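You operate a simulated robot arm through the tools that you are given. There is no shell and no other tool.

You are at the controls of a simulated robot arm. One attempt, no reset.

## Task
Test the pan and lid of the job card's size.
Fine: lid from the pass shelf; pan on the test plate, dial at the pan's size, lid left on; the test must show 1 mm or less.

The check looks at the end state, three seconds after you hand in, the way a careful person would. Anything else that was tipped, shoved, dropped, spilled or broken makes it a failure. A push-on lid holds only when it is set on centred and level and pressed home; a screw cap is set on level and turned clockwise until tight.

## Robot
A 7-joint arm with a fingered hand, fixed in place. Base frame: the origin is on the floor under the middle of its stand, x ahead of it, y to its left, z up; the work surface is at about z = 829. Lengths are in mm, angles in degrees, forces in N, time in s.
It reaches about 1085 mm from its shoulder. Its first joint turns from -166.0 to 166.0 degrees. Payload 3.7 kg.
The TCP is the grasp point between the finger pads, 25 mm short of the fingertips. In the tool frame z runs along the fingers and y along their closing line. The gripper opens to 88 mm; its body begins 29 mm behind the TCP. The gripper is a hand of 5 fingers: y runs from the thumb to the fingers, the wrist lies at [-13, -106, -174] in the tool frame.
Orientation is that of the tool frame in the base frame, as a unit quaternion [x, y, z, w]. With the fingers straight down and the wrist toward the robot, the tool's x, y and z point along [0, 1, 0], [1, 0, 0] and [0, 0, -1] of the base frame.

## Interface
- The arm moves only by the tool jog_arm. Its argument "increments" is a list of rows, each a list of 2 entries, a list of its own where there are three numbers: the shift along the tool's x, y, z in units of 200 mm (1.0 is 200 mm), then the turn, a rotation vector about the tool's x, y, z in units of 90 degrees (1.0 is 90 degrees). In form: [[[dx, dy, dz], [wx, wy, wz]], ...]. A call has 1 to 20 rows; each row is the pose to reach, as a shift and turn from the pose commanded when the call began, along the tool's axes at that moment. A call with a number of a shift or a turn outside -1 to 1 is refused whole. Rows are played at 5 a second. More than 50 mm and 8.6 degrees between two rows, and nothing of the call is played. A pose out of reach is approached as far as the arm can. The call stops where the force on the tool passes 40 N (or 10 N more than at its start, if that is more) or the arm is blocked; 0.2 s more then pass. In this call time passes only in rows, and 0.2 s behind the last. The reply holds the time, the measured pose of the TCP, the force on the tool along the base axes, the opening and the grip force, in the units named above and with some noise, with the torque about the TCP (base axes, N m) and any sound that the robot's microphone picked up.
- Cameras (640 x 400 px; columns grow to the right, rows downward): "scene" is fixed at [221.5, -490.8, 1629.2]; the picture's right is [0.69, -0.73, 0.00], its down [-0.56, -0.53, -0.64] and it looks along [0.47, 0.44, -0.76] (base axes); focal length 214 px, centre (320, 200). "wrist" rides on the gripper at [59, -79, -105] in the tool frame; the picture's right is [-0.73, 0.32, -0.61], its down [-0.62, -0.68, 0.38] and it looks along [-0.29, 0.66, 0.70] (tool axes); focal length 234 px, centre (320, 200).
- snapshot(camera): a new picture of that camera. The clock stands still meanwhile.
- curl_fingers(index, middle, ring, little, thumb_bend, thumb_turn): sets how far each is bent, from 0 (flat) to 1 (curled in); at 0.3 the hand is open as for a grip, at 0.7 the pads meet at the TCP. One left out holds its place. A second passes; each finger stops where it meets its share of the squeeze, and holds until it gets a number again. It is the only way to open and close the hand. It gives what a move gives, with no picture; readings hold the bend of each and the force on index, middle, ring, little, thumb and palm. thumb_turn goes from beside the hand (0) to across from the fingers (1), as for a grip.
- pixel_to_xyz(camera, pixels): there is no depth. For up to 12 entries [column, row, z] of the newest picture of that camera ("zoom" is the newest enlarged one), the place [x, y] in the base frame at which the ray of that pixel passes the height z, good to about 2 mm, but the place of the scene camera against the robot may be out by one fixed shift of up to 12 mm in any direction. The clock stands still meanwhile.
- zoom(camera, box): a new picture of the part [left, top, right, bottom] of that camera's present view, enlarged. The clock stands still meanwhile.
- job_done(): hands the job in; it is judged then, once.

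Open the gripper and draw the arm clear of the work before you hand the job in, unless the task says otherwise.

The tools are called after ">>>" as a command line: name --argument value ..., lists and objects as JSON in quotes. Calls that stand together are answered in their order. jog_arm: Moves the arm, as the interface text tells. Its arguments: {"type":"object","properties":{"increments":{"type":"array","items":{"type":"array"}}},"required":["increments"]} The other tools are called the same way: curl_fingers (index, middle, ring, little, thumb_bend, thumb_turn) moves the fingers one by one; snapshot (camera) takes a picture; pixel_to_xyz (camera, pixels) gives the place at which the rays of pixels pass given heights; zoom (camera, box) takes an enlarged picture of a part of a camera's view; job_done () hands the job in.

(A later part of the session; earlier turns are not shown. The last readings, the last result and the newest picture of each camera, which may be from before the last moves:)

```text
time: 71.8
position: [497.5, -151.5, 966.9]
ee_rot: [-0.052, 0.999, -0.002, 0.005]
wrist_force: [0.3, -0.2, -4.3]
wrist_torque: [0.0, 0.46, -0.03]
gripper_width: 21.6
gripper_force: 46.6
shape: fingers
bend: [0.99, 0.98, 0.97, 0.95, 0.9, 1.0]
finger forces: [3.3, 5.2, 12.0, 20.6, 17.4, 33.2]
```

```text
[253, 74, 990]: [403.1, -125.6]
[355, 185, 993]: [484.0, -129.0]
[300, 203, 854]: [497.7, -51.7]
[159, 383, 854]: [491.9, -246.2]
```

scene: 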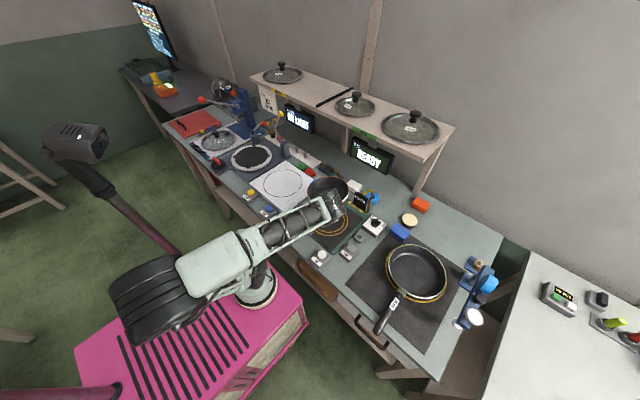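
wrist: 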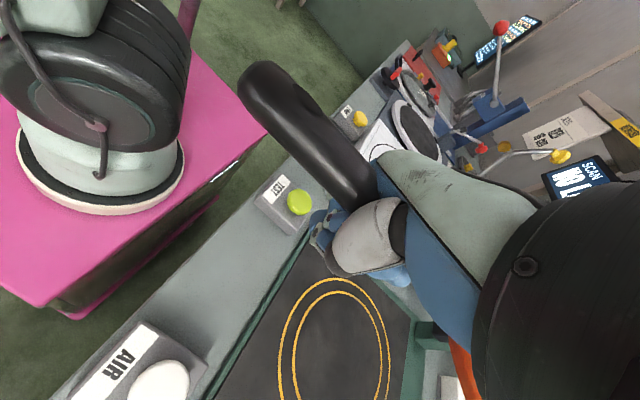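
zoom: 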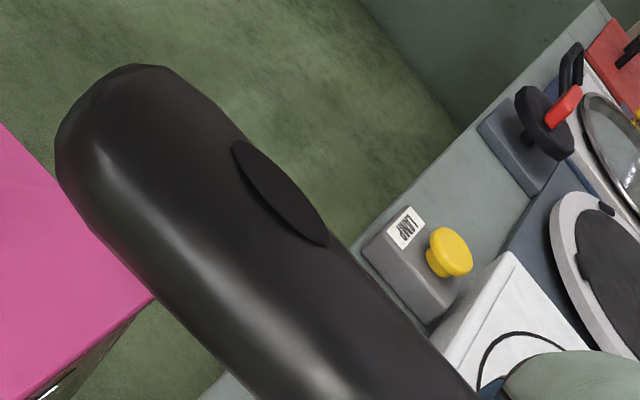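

The pan centre is about (654,−136) with rim at z≈1015; I shift it (−5.5,−15) onto the ring centre and lower to about 17 mm above the plate.

>>> jog_arm --increments '[[[0.0352, -0.0717, 0.0], [0, 0, 0]], [[0.0352, -0.0717, 0.15], [0, 0, 0]], [[0.0352, -0.0717, 0.3], [0, 0, 0]], [[0.0352, -0.0717, 0.45], [0, 0, 0]], [[0.0352, -0.0717, 0.56], [0, 0, 0]]]'

>>> snapshot --camera "scene"

>>> zoom --camera "scene" --box '[260, 170, 388, 250]'

>>> snapshot --camera "wrist"

```text
time: 73.0
position: [492.6, -166.6, 854.7]
ee_rot: [-0.051, 0.999, -0.003, 0.005]
wrist_force: [-1.0, 0.2, -4.5]
wrist_torque: [-0.02, 0.45, 0.01]
gripper_width: 21.7
gripper_force: 45.9
shape: fingers
bend: [0.99, 0.98, 0.97, 0.95, 0.9, 1.0]
finger forces: [3.6, 5.0, 12.0, 20.7, 17.5, 33.2]
```

```text
taken
```

scene: 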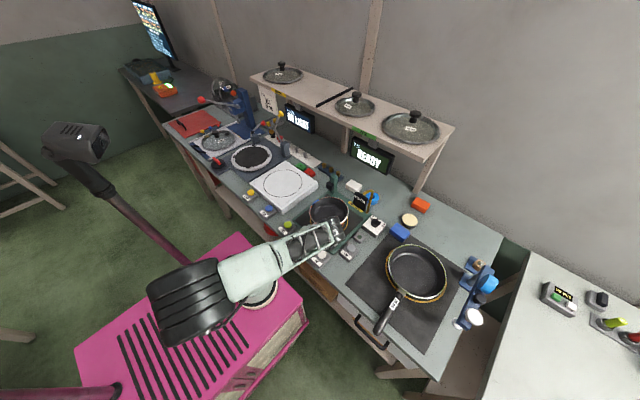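

```text
5.00 times, centred on (324, 210) of scene
```

zoom: 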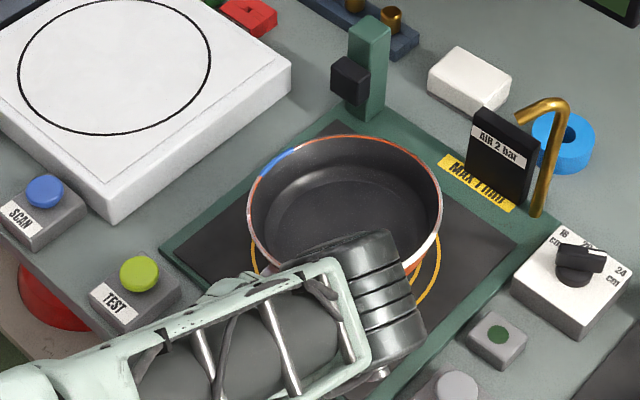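

```text
taken
```

wrist: 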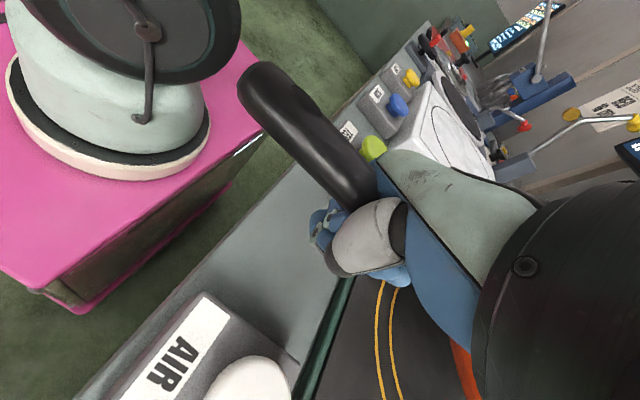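

I check the pan's centre now (rim centre px ≈(328.8,210.5)) at z≈903.

>>> pixel_to_xyz --camera "scene" --pixels '[[328.8, 210.5, 903], [309.4, 209, 903], [348.2, 211, 903], [329, 197, 903], [312, 203, 903], [346, 204, 903], [315, 200, 903], [343, 200, 903]]'

>>> zoom --camera "scene" --box '[300, 190, 364, 230]'

```text
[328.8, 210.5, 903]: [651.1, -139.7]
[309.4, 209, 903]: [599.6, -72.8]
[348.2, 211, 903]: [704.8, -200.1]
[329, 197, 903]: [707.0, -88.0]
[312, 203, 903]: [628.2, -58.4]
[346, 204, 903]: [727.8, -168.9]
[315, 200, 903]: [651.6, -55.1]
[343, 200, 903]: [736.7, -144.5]
```

```text
10.00 times, centred on (332, 210) of scene
```

zoom: 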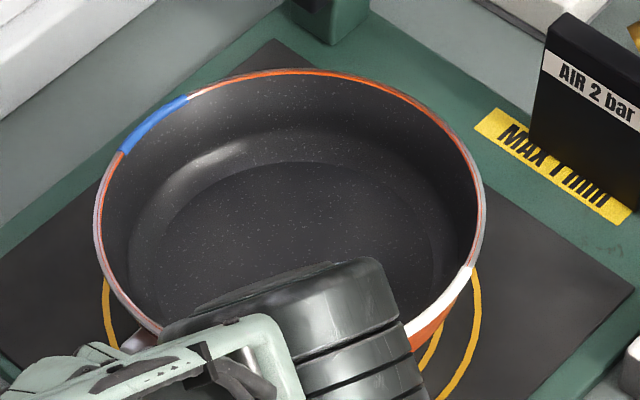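

A careful ellipse fit gives rim centre (329,212.5), ratio 0.79 — the pan is level. I convert that centre at z=898/903/908.

>>> pixel_to_xyz --camera "scene" --pixels '[[329, 212.3, 898], [329, 212.3, 903], [329, 212.3, 908]]'

```text
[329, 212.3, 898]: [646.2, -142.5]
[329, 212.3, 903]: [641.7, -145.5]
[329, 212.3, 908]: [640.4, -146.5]
```

Pan centre ≈(643.5,−153); the target is (648.5,−151), so I shift +6 mm in x and lower 14 mm, then continue in small steps watching the force.

>>> jog_arm --increments '[[[-0.03, 0.007, 0.0], [0, 0, 0]], [[-0.03, 0.007, 0.035], [0, 0, 0]], [[-0.03, 0.007, 0.07], [0, 0, 0]]]'

>>> jog_arm --increments '[[[0, 0, 0.01], [0, 0, 0]], [[0, 0, 0.015], [0, 0, 0]]]'

```text
time: 73.8
position: [497.5, -164.9, 841.0]
ee_rot: [-0.05, 0.999, -0.002, 0.005]
wrist_force: [-0.1, -0.1, -5.0]
wrist_torque: [0.01, 0.45, -0.05]
gripper_width: 21.7
gripper_force: 45.5
shape: fingers
bend: [0.99, 0.98, 0.97, 0.95, 0.9, 1.0]
finger forces: [3.6, 4.9, 11.9, 20.5, 17.4, 33.0]
```

```text
time: 74.4
position: [497.9, -163.7, 838.9]
ee_rot: [-0.051, 0.999, -0.002, 0.006]
wrist_force: [0.2, -0.6, -3.4]
wrist_torque: [0.0, 0.47, 0.01]
gripper_width: 21.7
gripper_force: 45.5
shape: fingers
bend: [0.99, 0.98, 0.97, 0.95, 0.9, 1.0]
finger forces: [3.6, 5.0, 11.8, 20.2, 17.3, 32.9]
```

The force is still about the pan's weight (no contact). I keep lowering in 2 mm steps.

>>> jog_arm --increments '[[[0, 0, 0.005], [0, 0, 0]], [[0, 0, 0.01], [0, 0, 0]]]'

>>> jog_arm --increments '[[[0, 0, 0.005], [0, 0, 0]], [[0, 0, 0.01], [0, 0, 0]]]'

>>> zoom --camera "scene" --box '[300, 190, 364, 230]'

```text
time: 75.0
position: [498.7, -164.2, 836.9]
ee_rot: [-0.05, 0.999, -0.002, 0.005]
wrist_force: [-0.3, 0.3, -4.3]
wrist_torque: [-0.01, 0.47, 0.01]
gripper_width: 21.3
gripper_force: 45.0
shape: fingers
bend: [0.99, 0.98, 0.97, 0.95, 0.9, 1.0]
finger forces: [3.6, 5.0, 11.8, 20.2, 17.2, 32.8]
```

```text
time: 75.6
position: [496.5, -164.8, 834.7]
ee_rot: [-0.05, 0.999, -0.001, 0.006]
wrist_force: [0.2, 0.4, -4.2]
wrist_torque: [0.0, 0.41, 0.01]
gripper_width: 21.7
gripper_force: 45.1
shape: fingers
bend: [0.99, 0.98, 0.97, 0.95, 0.9, 1.0]
finger forces: [3.8, 5.1, 11.7, 20.1, 17.3, 32.8]
```

```text
10.00 times, centred on (332, 210) of scene
```

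zoom: 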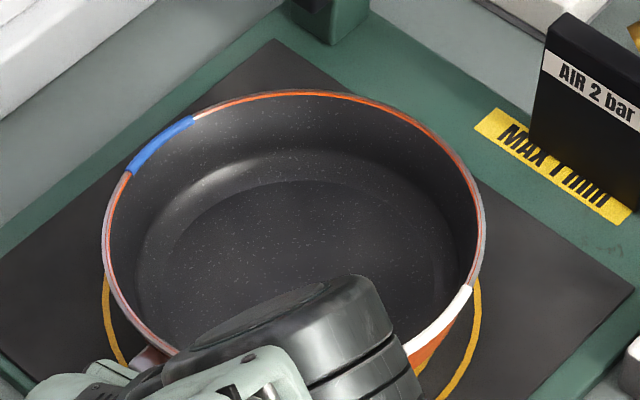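

The pan looks well centred over the rings. Still no contact; I continue in 2 mm steps.

>>> jog_arm --increments '[[[0, 0, 0.005], [0, 0, 0]], [[0, 0, 0.01], [0, 0, 0]]]'

>>> jog_arm --increments '[[[0, 0, 0.005], [0, 0, 0]], [[0, 0, 0.01], [0, 0, 0]]]'

```text
time: 76.2
position: [497.6, -164.1, 832.7]
ee_rot: [-0.05, 0.999, -0.002, 0.006]
wrist_force: [-0.8, -1.1, -3.1]
wrist_torque: [-0.01, 0.4, 0.01]
gripper_width: 21.6
gripper_force: 45.3
shape: fingers
bend: [0.99, 0.98, 0.97, 0.95, 0.9, 1.0]
finger forces: [3.7, 5.0, 11.7, 20.2, 18.2, 32.8]
```

```text
time: 76.8
position: [497.4, -164.7, 829.4]
ee_rot: [-0.05, 0.999, -0.002, 0.006]
wrist_force: [0.2, -2.0, 1.8]
wrist_torque: [0.08, 0.48, -0.01]
gripper_width: 20.9
gripper_force: 49.5
shape: fingers
bend: [1.0, 0.98, 0.97, 0.95, 0.92, 1.0]
finger forces: [4.9, 5.0, 11.7, 20.1, 23.6, 33.4]
```

Force changed and the thumb reading rose (17→24 N) while the torque stayed: the thumb is touching the table, the pan isn't down yet. I look closely.

>>> zoom --camera "scene" --box '[300, 195, 364, 235]'

>>> zoom --camera "scene" --box '[270, 200, 366, 260]'

>>> snapshot --camera "wrist"

```text
10.00 times, centred on (332, 215) of scene
```

zoom: 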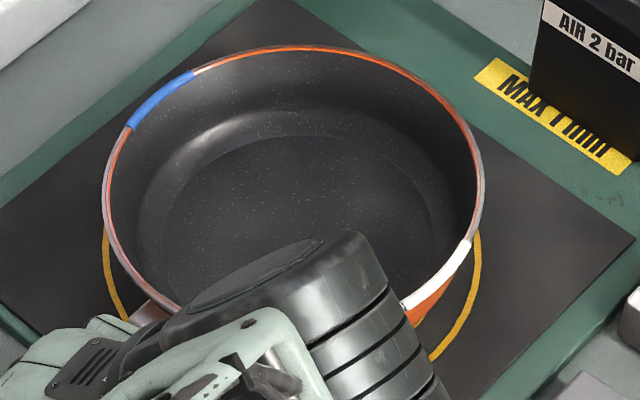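

```text
6.67 times, centred on (318, 230) of scene
```

zoom: 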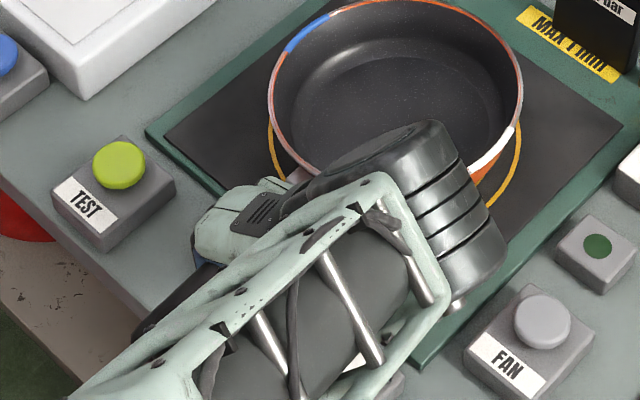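

```text
taken
```

wrist: 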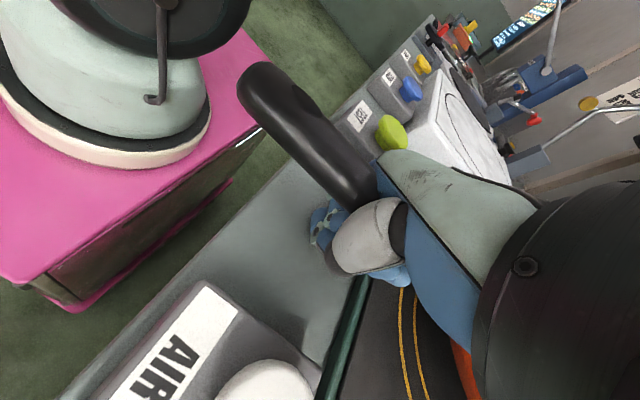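

Pan is about at plate level. I raise 1 mm to relieve the thumb and loosen the grip in small steps so the pan settles onto the plate.

>>> jog_arm --increments '[[[0, 0, -0.006], [0, 0, 0]]]'

>>> curl_fingers --index 0.95 --middle 0.95 --ring 0.93 --little 0.92 --thumb_bend 0.86

>>> zoom --camera "scene" --box '[300, 195, 364, 235]'

```text
time: 77.2
position: [497.8, -165.2, 830.5]
ee_rot: [-0.052, 0.999, -0.002, 0.006]
wrist_force: [-0.3, -0.3, -2.8]
wrist_torque: [0.02, 0.51, -0.01]
gripper_width: 21.1
gripper_force: 46.5
shape: fingers
bend: [1.0, 0.98, 0.97, 0.95, 0.91, 1.0]
finger forces: [4.7, 5.1, 11.7, 20.1, 18.3, 33.3]
```

```text
time: 78.2
position: [496.9, -164.0, 832.1]
ee_rot: [-0.051, 0.999, -0.002, 0.005]
wrist_force: [-1.9, 4.2, 12.2]
wrist_torque: [0.38, 0.46, -0.02]
gripper_width: 21.4
gripper_force: 23.8
shape: fingers
bend: [0.97, 0.95, 0.93, 0.91, 0.9, 1.0]
finger forces: [0.0, 1.3, 0.0, 8.8, 26.9, 11.1]
```

```text
10.00 times, centred on (332, 215) of scene
```

zoom: 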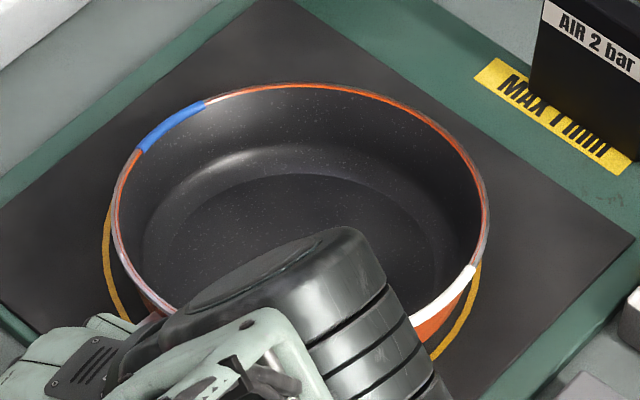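

The far side of the pan has settled on the plate; the handle side is still ~15 mm up, and the thumb presses on the table. I raise the hand 8 mm and open to the cradle position.

>>> jog_arm --increments '[[[0, 0, -0.02], [0, 0, 0]], [[0, 0, -0.04], [0, 0, 0]]]'

>>> curl_fingers --index 0.9 --middle 0.9 --ring 0.9 --little 0.9 --thumb_bend 0.8

>>> zoom --camera "scene" --box '[300, 195, 364, 235]'

>>> snapshot --camera "wrist"

```text
time: 78.8
position: [497.1, -165.3, 838.9]
ee_rot: [-0.05, 0.999, -0.002, 0.005]
wrist_force: [0.9, -0.4, -3.6]
wrist_torque: [0.01, 0.4, 0.0]
gripper_width: 23.5
gripper_force: 18.8
shape: fingers
bend: [0.96, 0.95, 0.93, 0.91, 0.83, 1.0]
finger forces: [0.0, 0.7, 0.1, 13.4, 12.2, 10.7]
```

```text
time: 79.8
position: [497.6, -164.9, 839.8]
ee_rot: [-0.05, 0.999, -0.002, 0.006]
wrist_force: [0.5, 1.4, 7.9]
wrist_torque: [0.09, 0.27, -0.01]
gripper_width: 23.7
gripper_force: 16.6
shape: fingers
bend: [0.95, 0.91, 0.9, 0.89, 0.82, 1.0]
finger forces: [0.0, 0.0, 0.0, 7.7, 19.4, 6.0]
```

```text
10.00 times, centred on (332, 215) of scene
```

zoom: 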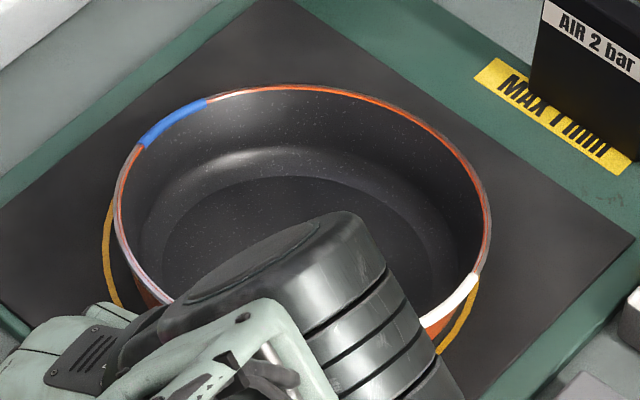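

```text
taken
```

wrist: 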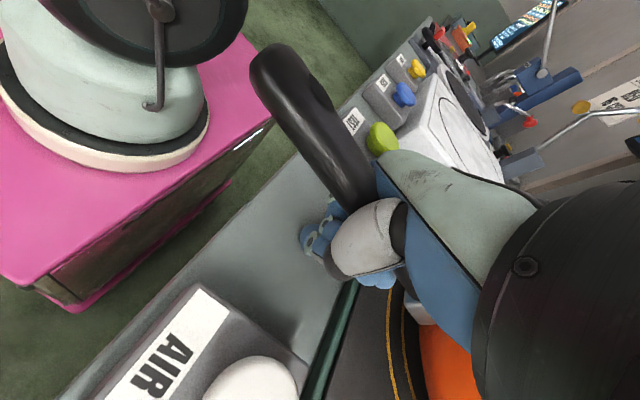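

The fingers still cradle the handle and the thumb meets the table. I alternate: raise 9 mm, open more.

>>> jog_arm --increments '[[[0, 0, -0.022], [0, 0, 0]], [[0, 0, -0.045], [0, 0, 0]]]'

>>> curl_fingers --index 0.87 --middle 0.86 --ring 0.84 --little 0.84 --thumb_bend 0.76

>>> jog_arm --increments '[[[0, 0, -0.02], [0, 0, 0]], [[0, 0, -0.04], [0, 0, 0]]]'

>>> curl_fingers --index 0.8 --middle 0.78 --ring 0.76 --little 0.74 --thumb_bend 0.73

>>> zoom --camera "scene" --box '[300, 195, 364, 235]'

>>> snapshot --camera "wrist"

```text
time: 80.4
position: [497.9, -163.8, 847.0]
ee_rot: [-0.051, 0.999, -0.002, 0.005]
wrist_force: [0.1, -0.5, -2.8]
wrist_torque: [-0.01, 0.44, -0.01]
gripper_width: 24.1
gripper_force: 15.6
shape: fingers
bend: [0.94, 0.91, 0.9, 0.89, 0.79, 1.0]
finger forces: [0.0, 0.0, 0.0, 14.2, 10.7, 7.1]
```

```text
time: 81.4
position: [498.6, -165.0, 849.2]
ee_rot: [-0.05, 0.999, -0.002, 0.005]
wrist_force: [-0.4, -0.2, -1.7]
wrist_torque: [-0.06, 0.08, 0.03]
gripper_width: 24.4
gripper_force: 0.8
shape: fingers
bend: [0.93, 0.87, 0.84, 0.84, 0.75, 1.0]
finger forces: [0.0, 0.1, 0.0, 1.4, 0.0, 0.0]
```

```text
time: 82.0
position: [497.7, -165.6, 856.7]
ee_rot: [-0.051, 0.999, -0.002, 0.005]
wrist_force: [1.1, 0.5, -2.9]
wrist_torque: [-0.02, 0.12, 0.01]
gripper_width: 24.3
gripper_force: 1.5
shape: fingers
bend: [0.93, 0.87, 0.84, 0.84, 0.75, 1.0]
finger forces: [0.0, 0.0, 0.0, 2.3, 0.0, 0.0]
```

```text
time: 83.0
position: [497.3, -163.7, 857.3]
ee_rot: [-0.051, 0.999, -0.002, 0.006]
wrist_force: [-0.4, 0.3, -1.9]
wrist_torque: [-0.04, -0.01, -0.01]
gripper_width: 24.1
gripper_force: 0.5
shape: fingers
bend: [0.92, 0.78, 0.76, 0.74, 0.71, 1.0]
finger forces: [0.7, 0.0, 0.1, 0.1, 0.0, 0.0]
```

```text
10.00 times, centred on (332, 215) of scene
```

zoom: 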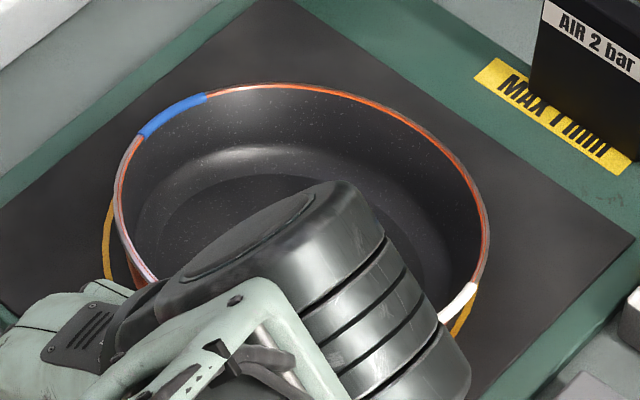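

```text
taken
```

wrist: 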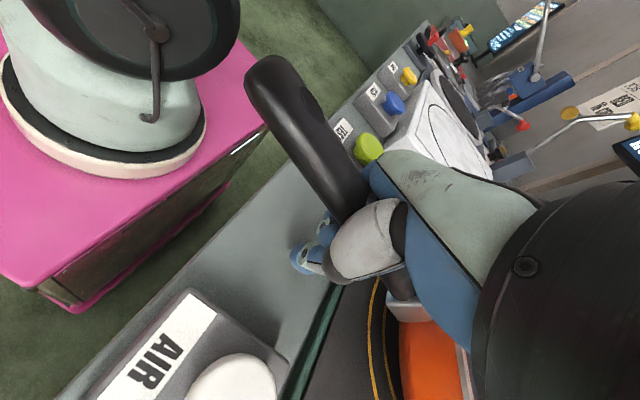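

Hand now carries only ~2 N of the handle. I keep opening step by step.

>>> curl_fingers --index 0.72 --middle 0.7 --ring 0.68 --little 0.66 --thumb_bend 0.68

>>> curl_fingers --index 0.62 --middle 0.6 --ring 0.58 --little 0.56 --thumb_bend 0.62

>>> zoom --camera "scene" --box '[300, 195, 364, 235]'

>>> snapshot --camera "wrist"

```text
time: 84.0
position: [497.4, -163.4, 856.9]
ee_rot: [-0.051, 0.999, -0.003, 0.006]
wrist_force: [-1.1, -0.2, 0.1]
wrist_torque: [0.02, -0.01, -0.01]
gripper_width: 0.0
gripper_force: 1.2
shape: fingers
bend: [0.72, 0.7, 0.68, 0.66, 0.67, 1.0]
finger forces: [1.4, 0.1, 0.1, 0.0, 1.3, 0.0]
```

```text
time: 85.0
position: [498.4, -163.9, 855.8]
ee_rot: [-0.052, 0.999, -0.002, 0.005]
wrist_force: [0.0, -0.8, -0.4]
wrist_torque: [0.0, 0.02, 0.01]
gripper_width: 17.2
gripper_force: 0.6
shape: fingers
bend: [0.61, 0.6, 0.57, 0.56, 0.61, 1.0]
finger forces: [0.4, 0.0, 0.0, 0.0, 0.6, 0.0]
```

```text
10.00 times, centred on (332, 215) of scene
```

zoom: 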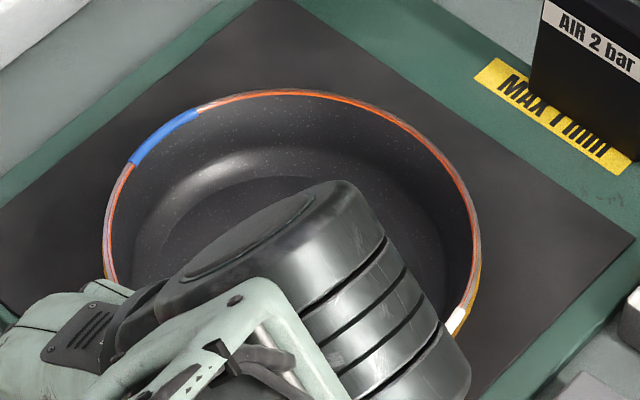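

```text
taken
```

wrist: 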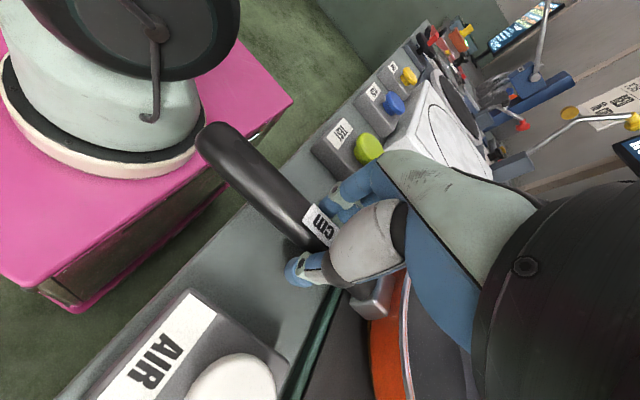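

The pan now rests on the plate with no load on the wrist. I open to 0.46 and lift the hand straight up.

>>> curl_fingers --index 0.47 --middle 0.47 --ring 0.46 --little 0.46 --thumb_bend 0.47

>>> jog_arm --increments '[[[0, 0, -0.05], [0, 0, 0]], [[0, 0, -0.15], [0, 0, 0]], [[0, 0, -0.3], [0, 0, 0]], [[0, 0, -0.5], [0, 0, 0]], [[0, 0, -0.7], [0, 0, 0]], [[0, 0, -0.9], [0, 0, 0]]]'

>>> snapshot --camera "scene"

>>> zoom --camera "scene" --box '[270, 180, 382, 250]'

```text
time: 86.0
position: [497.1, -164.6, 856.9]
ee_rot: [-0.05, 0.999, -0.002, 0.006]
wrist_force: [0.0, -0.1, -0.4]
wrist_torque: [-0.02, 0.0, -0.01]
gripper_width: 47.3
gripper_force: 0.2
shape: fingers
bend: [0.47, 0.47, 0.46, 0.46, 0.47, 1.0]
finger forces: [0.0, 0.0, 0.1, 0.0, 0.0, 0.0]
```

```text
time: 87.4
position: [495.4, -165.2, 1038.2]
ee_rot: [-0.05, 0.999, -0.003, 0.006]
wrist_force: [-0.6, -0.4, 1.1]
wrist_torque: [0.02, -0.02, -0.04]
gripper_width: 47.7
gripper_force: 0.1
shape: fingers
bend: [0.47, 0.47, 0.46, 0.46, 0.47, 1.0]
finger forces: [0.1, 0.0, 0.0, 0.0, 0.1, 0.0]
```

```text
taken
```

scene: 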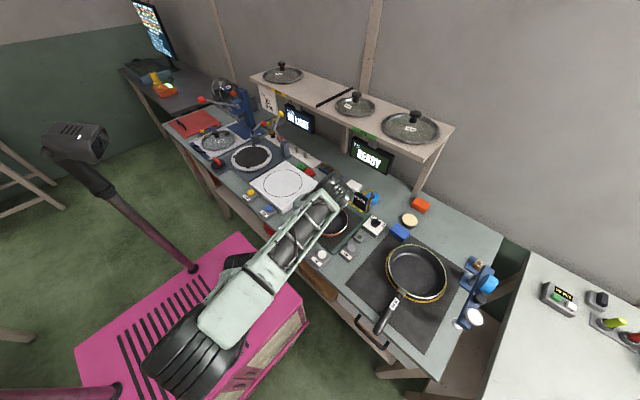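

```text
5.71 times, centred on (326, 215) of scene
```

zoom: 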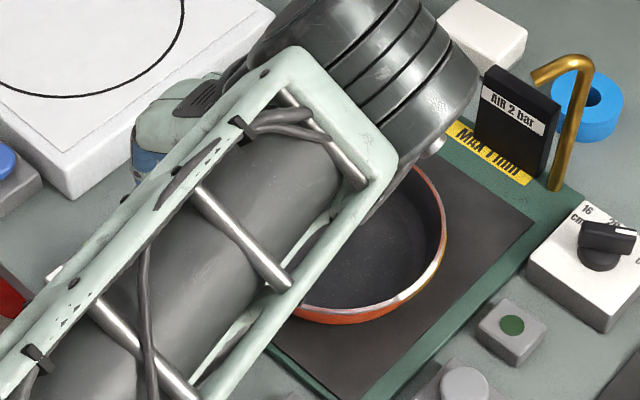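

The arm blocks the scene view. I swing the hand to the viewing spot used before (ψ≈0, TCP ≈(604,−295,1085)) to inspect the pan on the plate.

>>> jog_arm --increments '[[[-0.043, -0.064, -0.021], [0, 0, 0.09]], [[-0.086, -0.128, -0.043], [0, 0, 0.18]], [[-0.129, -0.192, -0.064], [0, 0, 0.27]], [[-0.172, -0.256, -0.085], [0, 0, 0.36]], [[-0.215, -0.32, -0.107], [0, 0, 0.45]], [[-0.259, -0.384, -0.128], [0, 0, 0.54]], [[-0.302, -0.448, -0.15], [0, 0, 0.63]], [[-0.345, -0.512, -0.171], [0, 0, 0.72]], [[-0.388, -0.576, -0.192], [0, 0, 0.81]], [[-0.431, -0.64, -0.214], [0, 0, 0.9]], [[-0.474, -0.7035, -0.235], [0, 0, 0.99]]]'

>>> jog_arm --increments '[[[0, 0, 0], [0, 0, 0.077]]]'

>>> snapshot --camera "wrist"

>>> zoom --camera "wrist" --box '[0, 60, 256, 220]'

>>> zoom --camera "scene" --box '[270, 180, 382, 250]'

```text
time: 89.8
position: [604.1, -294.7, 1084.4]
ee_rot: [0.665, 0.747, 0.002, 0.005]
wrist_force: [-0.2, 0.1, 0.0]
wrist_torque: [0.01, -0.02, -0.01]
gripper_width: 47.4
gripper_force: 0.1
shape: fingers
bend: [0.47, 0.47, 0.46, 0.46, 0.47, 1.0]
finger forces: [0.0, 0.0, 0.0, 0.1, 0.1, 0.1]
```

```text
time: 90.2
position: [603.8, -294.0, 1085.5]
ee_rot: [0.709, 0.705, 0.003, 0.005]
wrist_force: [0.6, 1.1, 0.8]
wrist_torque: [-0.02, -0.02, -0.02]
gripper_width: 47.6
gripper_force: 0.1
shape: fingers
bend: [0.47, 0.47, 0.46, 0.46, 0.47, 1.0]
finger forces: [0.0, 0.1, 0.0, 0.0, 0.0, 0.1]
```

```text
taken
```

wrist: 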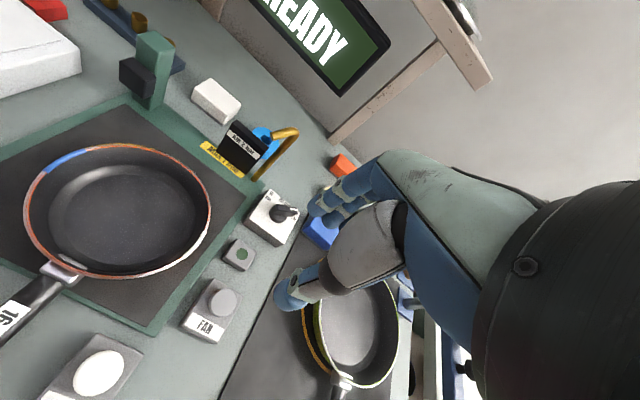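

```text
2.50 times, centred on (128, 140) of wrist
```

zoom: 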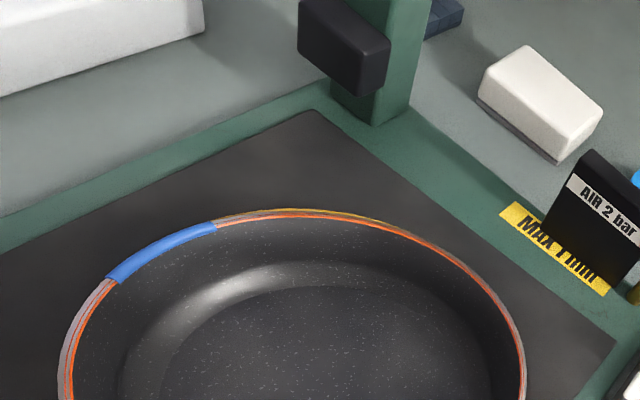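

```text
5.71 times, centred on (326, 215) of scene
```

zoom: 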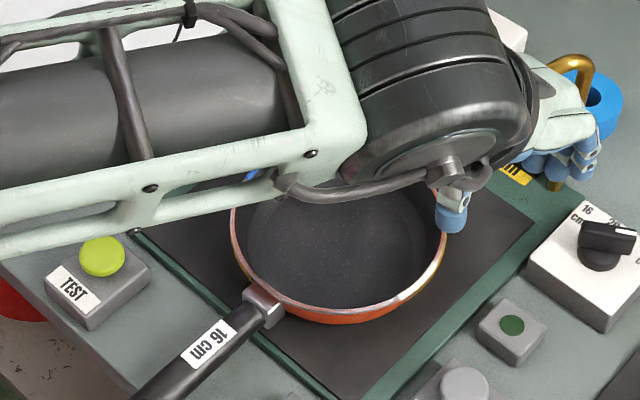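

The pan sits on the rings. I take rim points to compute its centre at rim height z≈883.

>>> zoom --camera "wrist" --box '[0, 130, 256, 290]'

>>> pixel_to_xyz --camera "wrist" --pixels '[[24, 208, 883], [42, 171.2, 883], [86, 148.8, 883], [120, 143.2, 883], [152, 148.8, 883], [180, 163.2, 883], [200, 182, 883], [209.6, 204, 883]]'

```text
2.50 times, centred on (128, 210) of wrist
```

zoom: 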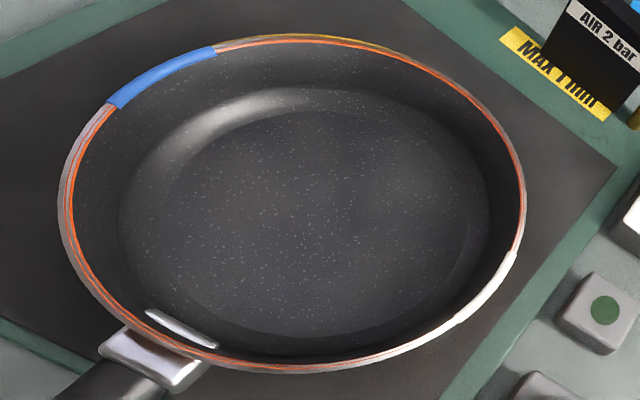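

```text
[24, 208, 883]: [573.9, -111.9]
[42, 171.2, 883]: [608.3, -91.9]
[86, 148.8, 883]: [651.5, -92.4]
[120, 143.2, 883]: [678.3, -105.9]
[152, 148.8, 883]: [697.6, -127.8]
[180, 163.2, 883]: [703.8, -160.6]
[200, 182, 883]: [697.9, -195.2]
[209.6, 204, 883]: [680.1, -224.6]
```

I add the lower rim points for a full circle fit.

>>> pixel_to_xyz --camera "wrist" --pixels '[[30, 238, 883], [84, 273.2, 883], [108, 278.8, 883], [136, 277.2, 883], [172, 265.2, 883], [192, 250, 883], [206, 230.8, 883], [210, 208, 883], [102, 370, 854], [222, 301, 854]]'

```text
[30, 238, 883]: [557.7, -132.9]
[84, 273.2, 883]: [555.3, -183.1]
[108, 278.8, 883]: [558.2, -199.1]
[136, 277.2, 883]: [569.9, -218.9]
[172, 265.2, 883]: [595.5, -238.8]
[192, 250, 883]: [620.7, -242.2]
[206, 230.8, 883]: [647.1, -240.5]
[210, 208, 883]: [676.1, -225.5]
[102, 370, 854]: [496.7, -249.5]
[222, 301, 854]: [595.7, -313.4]
```

The rim circle centre comes out near (629,−166) at z=883 — the pan slid ~15 mm toward −x/−y while being released. I cross-check with the scene camera (centre px (329.4,218.5)).

>>> pixel_to_xyz --camera "scene" --pixels '[[329.4, 218.5, 870], [329.4, 218.5, 877], [329.4, 218.5, 884], [329.3, 219.3, 836]]'

```text
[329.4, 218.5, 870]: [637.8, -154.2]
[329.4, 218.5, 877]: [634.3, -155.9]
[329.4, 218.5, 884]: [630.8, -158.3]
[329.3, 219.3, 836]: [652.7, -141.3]
```

Both cameras agree: pan centre ≈(630.5,−165), rings at (648.5,−150.5). I'll push the pan diagonally (+18,+14) with a closed fist from its lower-right side, keeping fingertips above the AIR button. First I close and go there.

>>> curl_fingers --index 0.72 --middle 0.72 --ring 0.72 --little 0.72 --thumb_bend 0.7

>>> jog_arm --increments '[[[0.043, -0.08, 0.0], [0, 0, -0.072]], [[0.087, -0.16, 0.0], [0, 0, -0.144]], [[0.13, -0.24, 0.0], [0, 0, -0.217]], [[0.173, -0.32, 0.1], [0, 0, -0.289]], [[0.217, -0.4, 0.25], [0, 0, -0.361]], [[0.26, -0.479, 0.4275], [0, 0, -0.433]]]'

>>> snapshot --camera "wrist"

>>> snapshot --camera "scene"

```text
time: 91.2
position: [604.9, -294.2, 1085.7]
ee_rot: [0.708, 0.706, 0.002, 0.005]
wrist_force: [0.0, -0.9, 0.4]
wrist_torque: [0.01, -0.01, 0.0]
gripper_width: 0.0
gripper_force: 0.1
shape: fingers
bend: [0.72, 0.72, 0.72, 0.72, 0.69, 1.0]
finger forces: [0.0, 0.0, 0.0, 0.1, 0.1, 0.0]
```

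```text
time: 92.6
position: [509.6, -240.6, 997.0]
ee_rot: [0.431, 0.902, 0.001, 0.007]
wrist_force: [-0.4, 0.1, 0.1]
wrist_torque: [-0.01, -0.01, 0.01]
gripper_width: 0.0
gripper_force: 0.2
shape: fingers
bend: [0.72, 0.72, 0.72, 0.72, 0.69, 1.0]
finger forces: [0.1, 0.1, 0.0, 0.0, 0.0, 0.1]
```

```text
taken
```

wrist: 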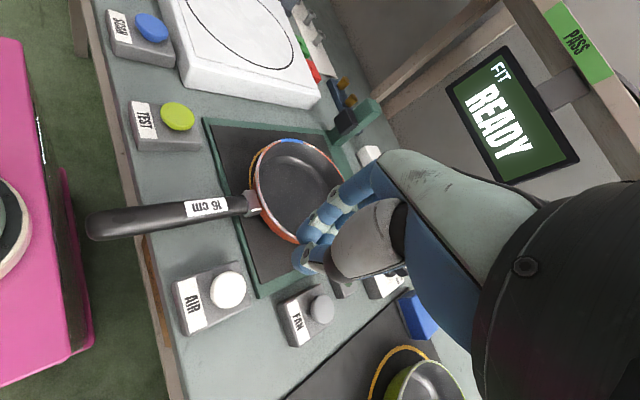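

```text
taken
```

scene: 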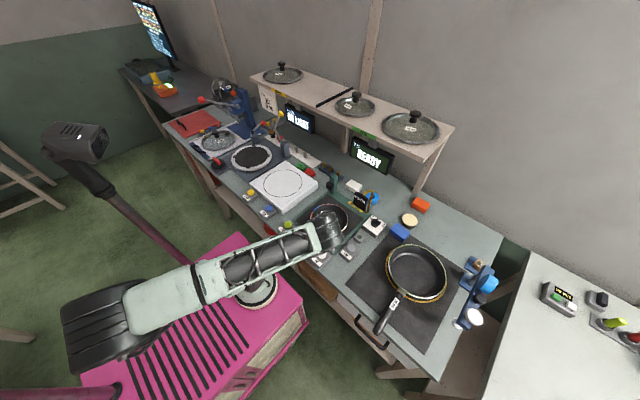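

Good view: ring visible on the pan's far-left side confirms the offset. I lower the fist to z≈886 behind the pan.

>>> jog_arm --increments '[[[0, 0, 0.15], [0, 0, 0]], [[0, 0, 0.3], [0, 0, 0]], [[0, 0, 0.45], [0, 0, 0]], [[0, 0, 0.555], [0, 0, 0]]]'

>>> snapshot --camera "wrist"

>>> zoom --camera "scene" --box '[280, 180, 392, 250]'

```text
time: 93.6
position: [510.8, -241.3, 887.0]
ee_rot: [0.432, 0.902, 0.001, 0.006]
wrist_force: [-0.3, -0.4, -0.1]
wrist_torque: [0.0, -0.06, 0.0]
gripper_width: 0.2
gripper_force: 0.1
shape: fingers
bend: [0.72, 0.72, 0.72, 0.72, 0.69, 1.0]
finger forces: [0.0, 0.0, 0.0, 0.0, 0.0, 0.1]
```

```text
taken
```

wrist: 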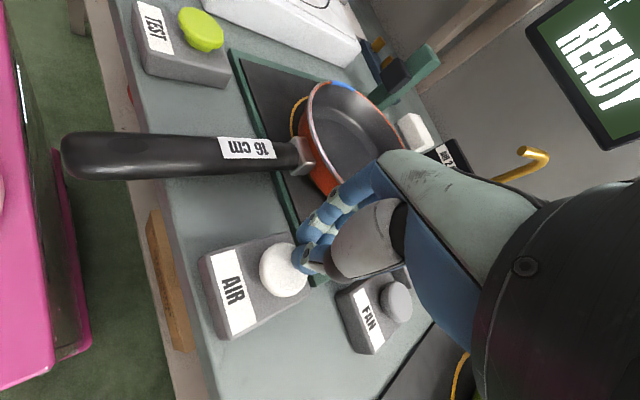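

```text
5.71 times, centred on (336, 215) of scene
```

zoom: 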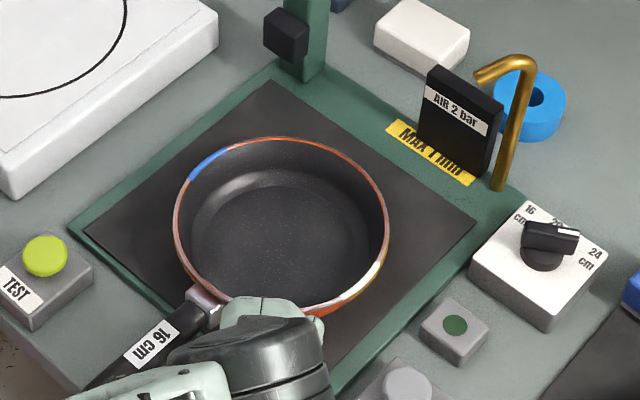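

Clear scene view now: rim top at row 136 of this zoom; for centring it must move up to about row 107. I push along +tool-y in steps.

>>> jog_arm --increments '[[[0, 0.04, 0], [0, 0, 0]], [[0, 0.08, 0], [0, 0, 0]], [[0, 0.12, 0], [0, 0, 0]]]'

>>> zoom --camera "scene" --box '[280, 180, 392, 250]'

```text
time: 94.4
position: [528.6, -227.0, 886.5]
ee_rot: [0.431, 0.902, 0.002, 0.006]
wrist_force: [0.8, -0.4, 0.2]
wrist_torque: [0.04, -0.04, 0.0]
gripper_width: 0.1
gripper_force: 0.0
shape: fingers
bend: [0.72, 0.72, 0.72, 0.72, 0.69, 1.0]
finger forces: [0.0, 0.0, 0.0, 0.0, 0.0, 0.1]
```

```text
5.71 times, centred on (336, 215) of scene
```

zoom: 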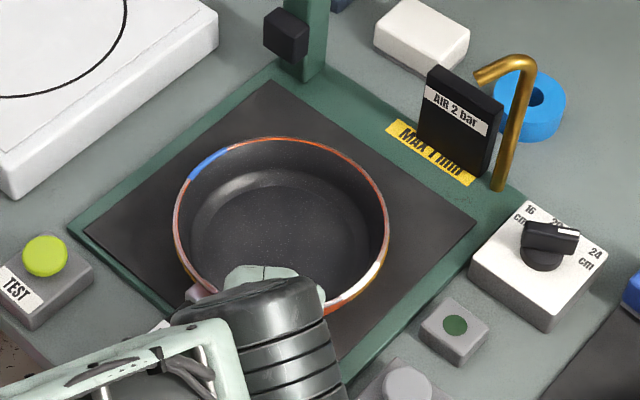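

Not touching yet. I continue pushing in ~12 mm steps with checks.

>>> jog_arm --increments '[[[0, 0.03, 0], [0, 0, 0]], [[0, 0.06, 0], [0, 0, 0]]]'

>>> zoom --camera "scene" --box '[280, 180, 392, 250]'

>>> jog_arm --increments '[[[0, 0.03, 0], [0, 0, 0]], [[0, 0.06, 0], [0, 0, 0]]]'

>>> zoom --camera "scene" --box '[280, 180, 392, 250]'

```text
time: 95.0
position: [538.7, -219.1, 886.8]
ee_rot: [0.432, 0.902, 0.001, 0.005]
wrist_force: [-0.1, 0.8, 0.4]
wrist_torque: [0.0, 0.02, 0.0]
gripper_width: 0.0
gripper_force: 0.0
shape: fingers
bend: [0.72, 0.72, 0.72, 0.72, 0.69, 1.0]
finger forces: [0.1, 0.1, 0.0, 0.0, 0.0, 0.0]
```

```text
5.71 times, centred on (336, 215) of scene
```

zoom: 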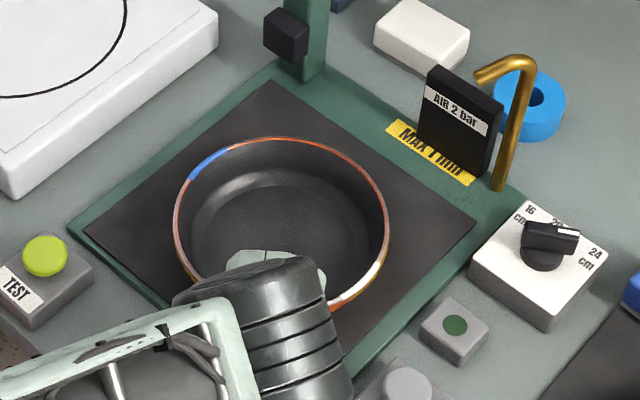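

```text
time: 95.6
position: [548.3, -211.6, 887.5]
ee_rot: [0.432, 0.902, 0.001, 0.006]
wrist_force: [-2.3, -1.9, 1.6]
wrist_torque: [-0.01, -0.01, -0.05]
gripper_width: 0.0
gripper_force: 0.5
shape: fingers
bend: [0.72, 0.72, 0.72, 0.72, 0.69, 1.0]
finger forces: [0.0, 2.6, 0.0, 0.1, 0.0, 0.0]
```

```text
5.71 times, centred on (336, 215) of scene
```

zoom: 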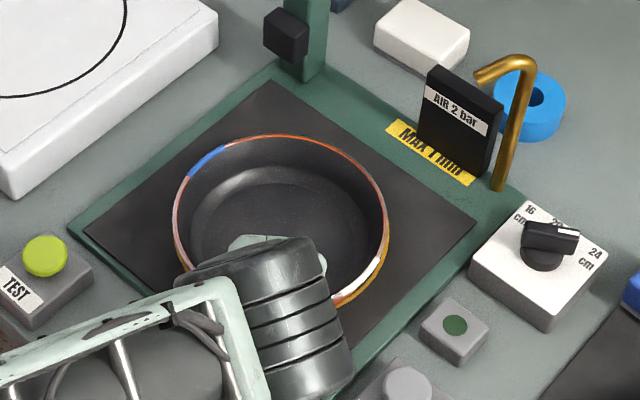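

Contact (middle 2.6 N). I push 10 mm more, check, then another ~8 mm.

>>> jog_arm --increments '[[[0, 0.025, 0], [0, 0, 0]], [[0, 0.05, 0], [0, 0, 0]]]'

>>> zoom --camera "scene" --box '[280, 180, 392, 250]'

>>> jog_arm --increments '[[[0, 0.02, 0], [0, 0, 0]], [[0, 0.04, 0], [0, 0, 0]]]'

>>> zoom --camera "scene" --box '[280, 180, 392, 250]'

```text
time: 96.2
position: [556.0, -207.3, 886.9]
ee_rot: [0.432, 0.902, 0.0, 0.006]
wrist_force: [-1.4, -2.9, 3.5]
wrist_torque: [-0.02, -0.01, -0.04]
gripper_width: 0.0
gripper_force: 2.3
shape: fingers
bend: [0.72, 0.73, 0.72, 0.72, 0.69, 1.0]
finger forces: [0.0, 4.8, 0.0, 0.0, 0.1, 0.1]
```

```text
5.71 times, centred on (336, 215) of scene
```

zoom: 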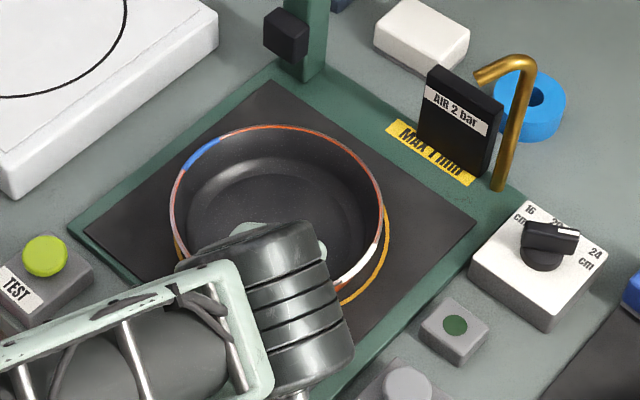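

```text
time: 96.8
position: [561.8, -202.1, 887.3]
ee_rot: [0.432, 0.902, 0.001, 0.006]
wrist_force: [-1.8, -2.5, 1.8]
wrist_torque: [-0.05, 0.01, -0.08]
gripper_width: 0.0
gripper_force: 1.7
shape: fingers
bend: [0.72, 0.73, 0.72, 0.72, 0.69, 1.0]
finger forces: [0.1, 3.3, 0.0, 0.1, 0.1, 0.0]
```

```text
5.71 times, centred on (336, 215) of scene
```

zoom: 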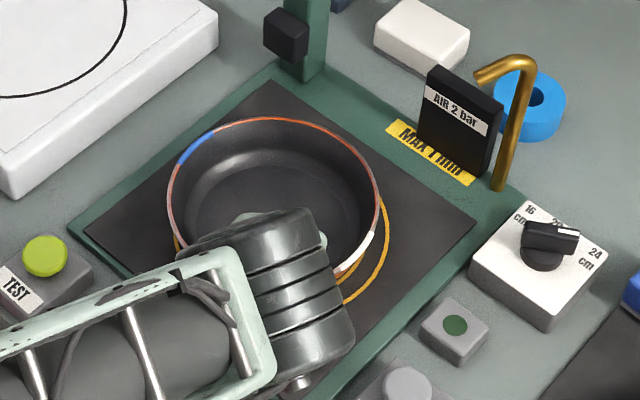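

The pan is now at about (636,−152); it still needs ≈+12 mm in x. I'll do that by pushing its inner far wall outward from inside with the fist (moving +x). First I back off and rise.

>>> jog_arm --increments '[[[0, -0.1, 0], [0, 0, 0]], [[0, -0.2, -0.05], [0, 0, 0]], [[0, -0.2, -0.25], [0, 0, 0]], [[0, -0.2, -0.45], [0, 0, 0]]]'

>>> snapshot --camera "wrist"

>>> zoom --camera "scene" --box '[280, 180, 392, 250]'

```text
time: 97.8
position: [528.2, -226.4, 977.4]
ee_rot: [0.432, 0.902, 0.002, 0.006]
wrist_force: [-0.3, -0.4, -0.2]
wrist_torque: [-0.01, -0.02, -0.01]
gripper_width: 0.1
gripper_force: 0.0
shape: fingers
bend: [0.72, 0.72, 0.72, 0.72, 0.69, 1.0]
finger forces: [0.0, 0.1, 0.1, 0.1, 0.0, 0.1]
```

```text
taken
```

wrist: 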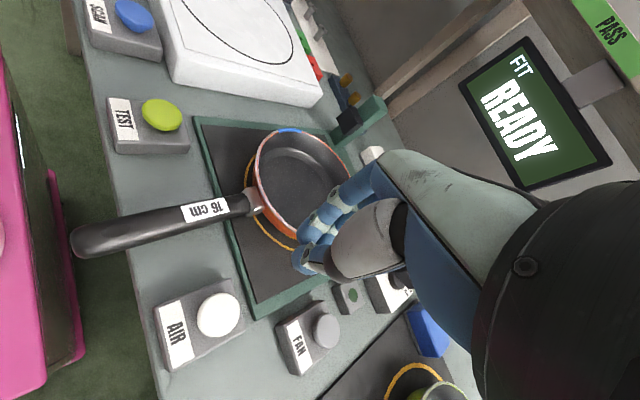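

```text
5.71 times, centred on (336, 215) of scene
```

zoom: 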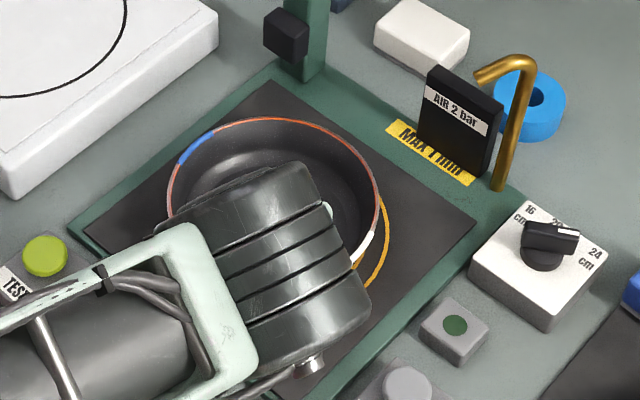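

I move above the pan's inside (650,−135), turning to ψ=0.

>>> jog_arm --increments '[[[-0.004, 0.127, 0], [0, 0, 0.072]], [[-0.009, 0.254, 0], [0, 0, 0.144]], [[-0.013, 0.38, 0], [0, 0, 0.217]], [[-0.017, 0.507, 0], [0, 0, 0.289]], [[-0.022, 0.634, 0], [0, 0, 0.361]], [[-0.026, 0.761, 0], [0, 0, 0.433]]]'

>>> snapshot --camera "wrist"

>>> zoom --camera "scene" --box '[270, 150, 398, 230]'

```text
time: 99.2
position: [651.6, -134.6, 976.8]
ee_rot: [0.709, 0.705, 0.002, 0.005]
wrist_force: [-0.6, 0.1, 0.6]
wrist_torque: [-0.04, 0.0, -0.01]
gripper_width: 0.0
gripper_force: 0.0
shape: fingers
bend: [0.72, 0.72, 0.72, 0.72, 0.69, 1.0]
finger forces: [0.1, 0.0, 0.0, 0.0, 0.0, 0.0]
```

```text
taken
```

wrist: 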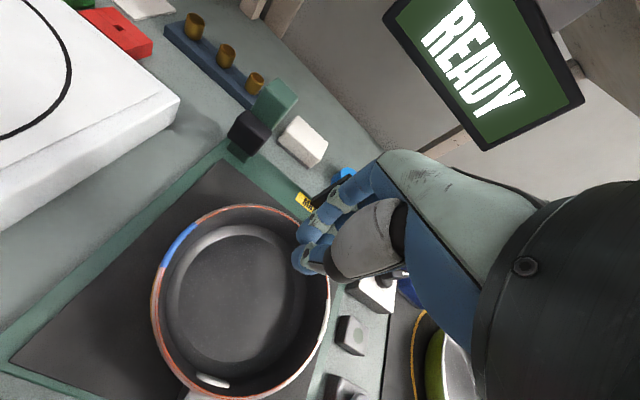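

```text
5.00 times, centred on (334, 190) of scene
```

zoom: 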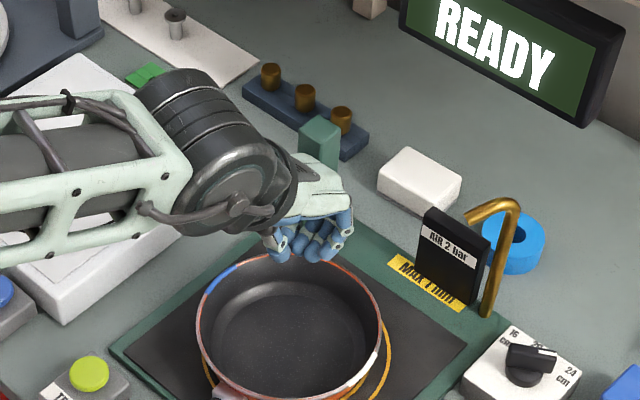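

This is a good view of the pan from above. I fit its centre again here.

>>> zoom --camera "wrist" --box '[120, 190, 360, 340]'

>>> pixel_to_xyz --camera "wrist" --pixels '[[151.5, 305, 878], [163, 256, 878], [192, 221, 878], [235, 205, 878], [280, 211, 878], [330, 300, 878], [316, 346, 878], [285, 381, 878], [245, 397, 878], [205, 394, 878], [170, 367, 878]]'

```text
2.67 times, centred on (240, 265) of wrist
```

zoom: 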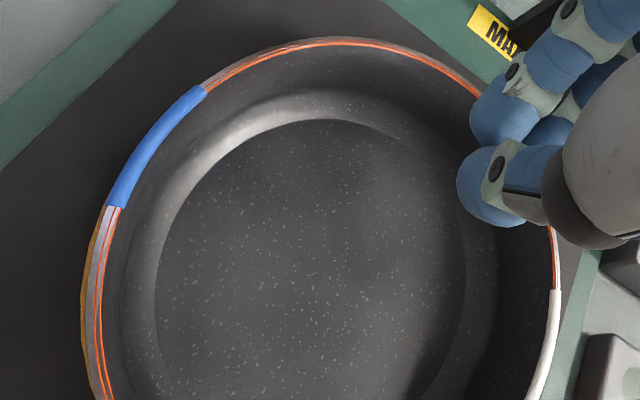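

```text
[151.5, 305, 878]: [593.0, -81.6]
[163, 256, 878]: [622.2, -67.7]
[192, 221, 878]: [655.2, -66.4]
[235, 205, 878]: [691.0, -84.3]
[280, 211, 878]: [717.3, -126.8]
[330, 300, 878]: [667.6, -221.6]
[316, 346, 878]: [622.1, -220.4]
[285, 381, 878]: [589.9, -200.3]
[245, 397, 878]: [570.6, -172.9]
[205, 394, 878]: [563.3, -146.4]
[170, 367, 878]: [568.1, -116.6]
```

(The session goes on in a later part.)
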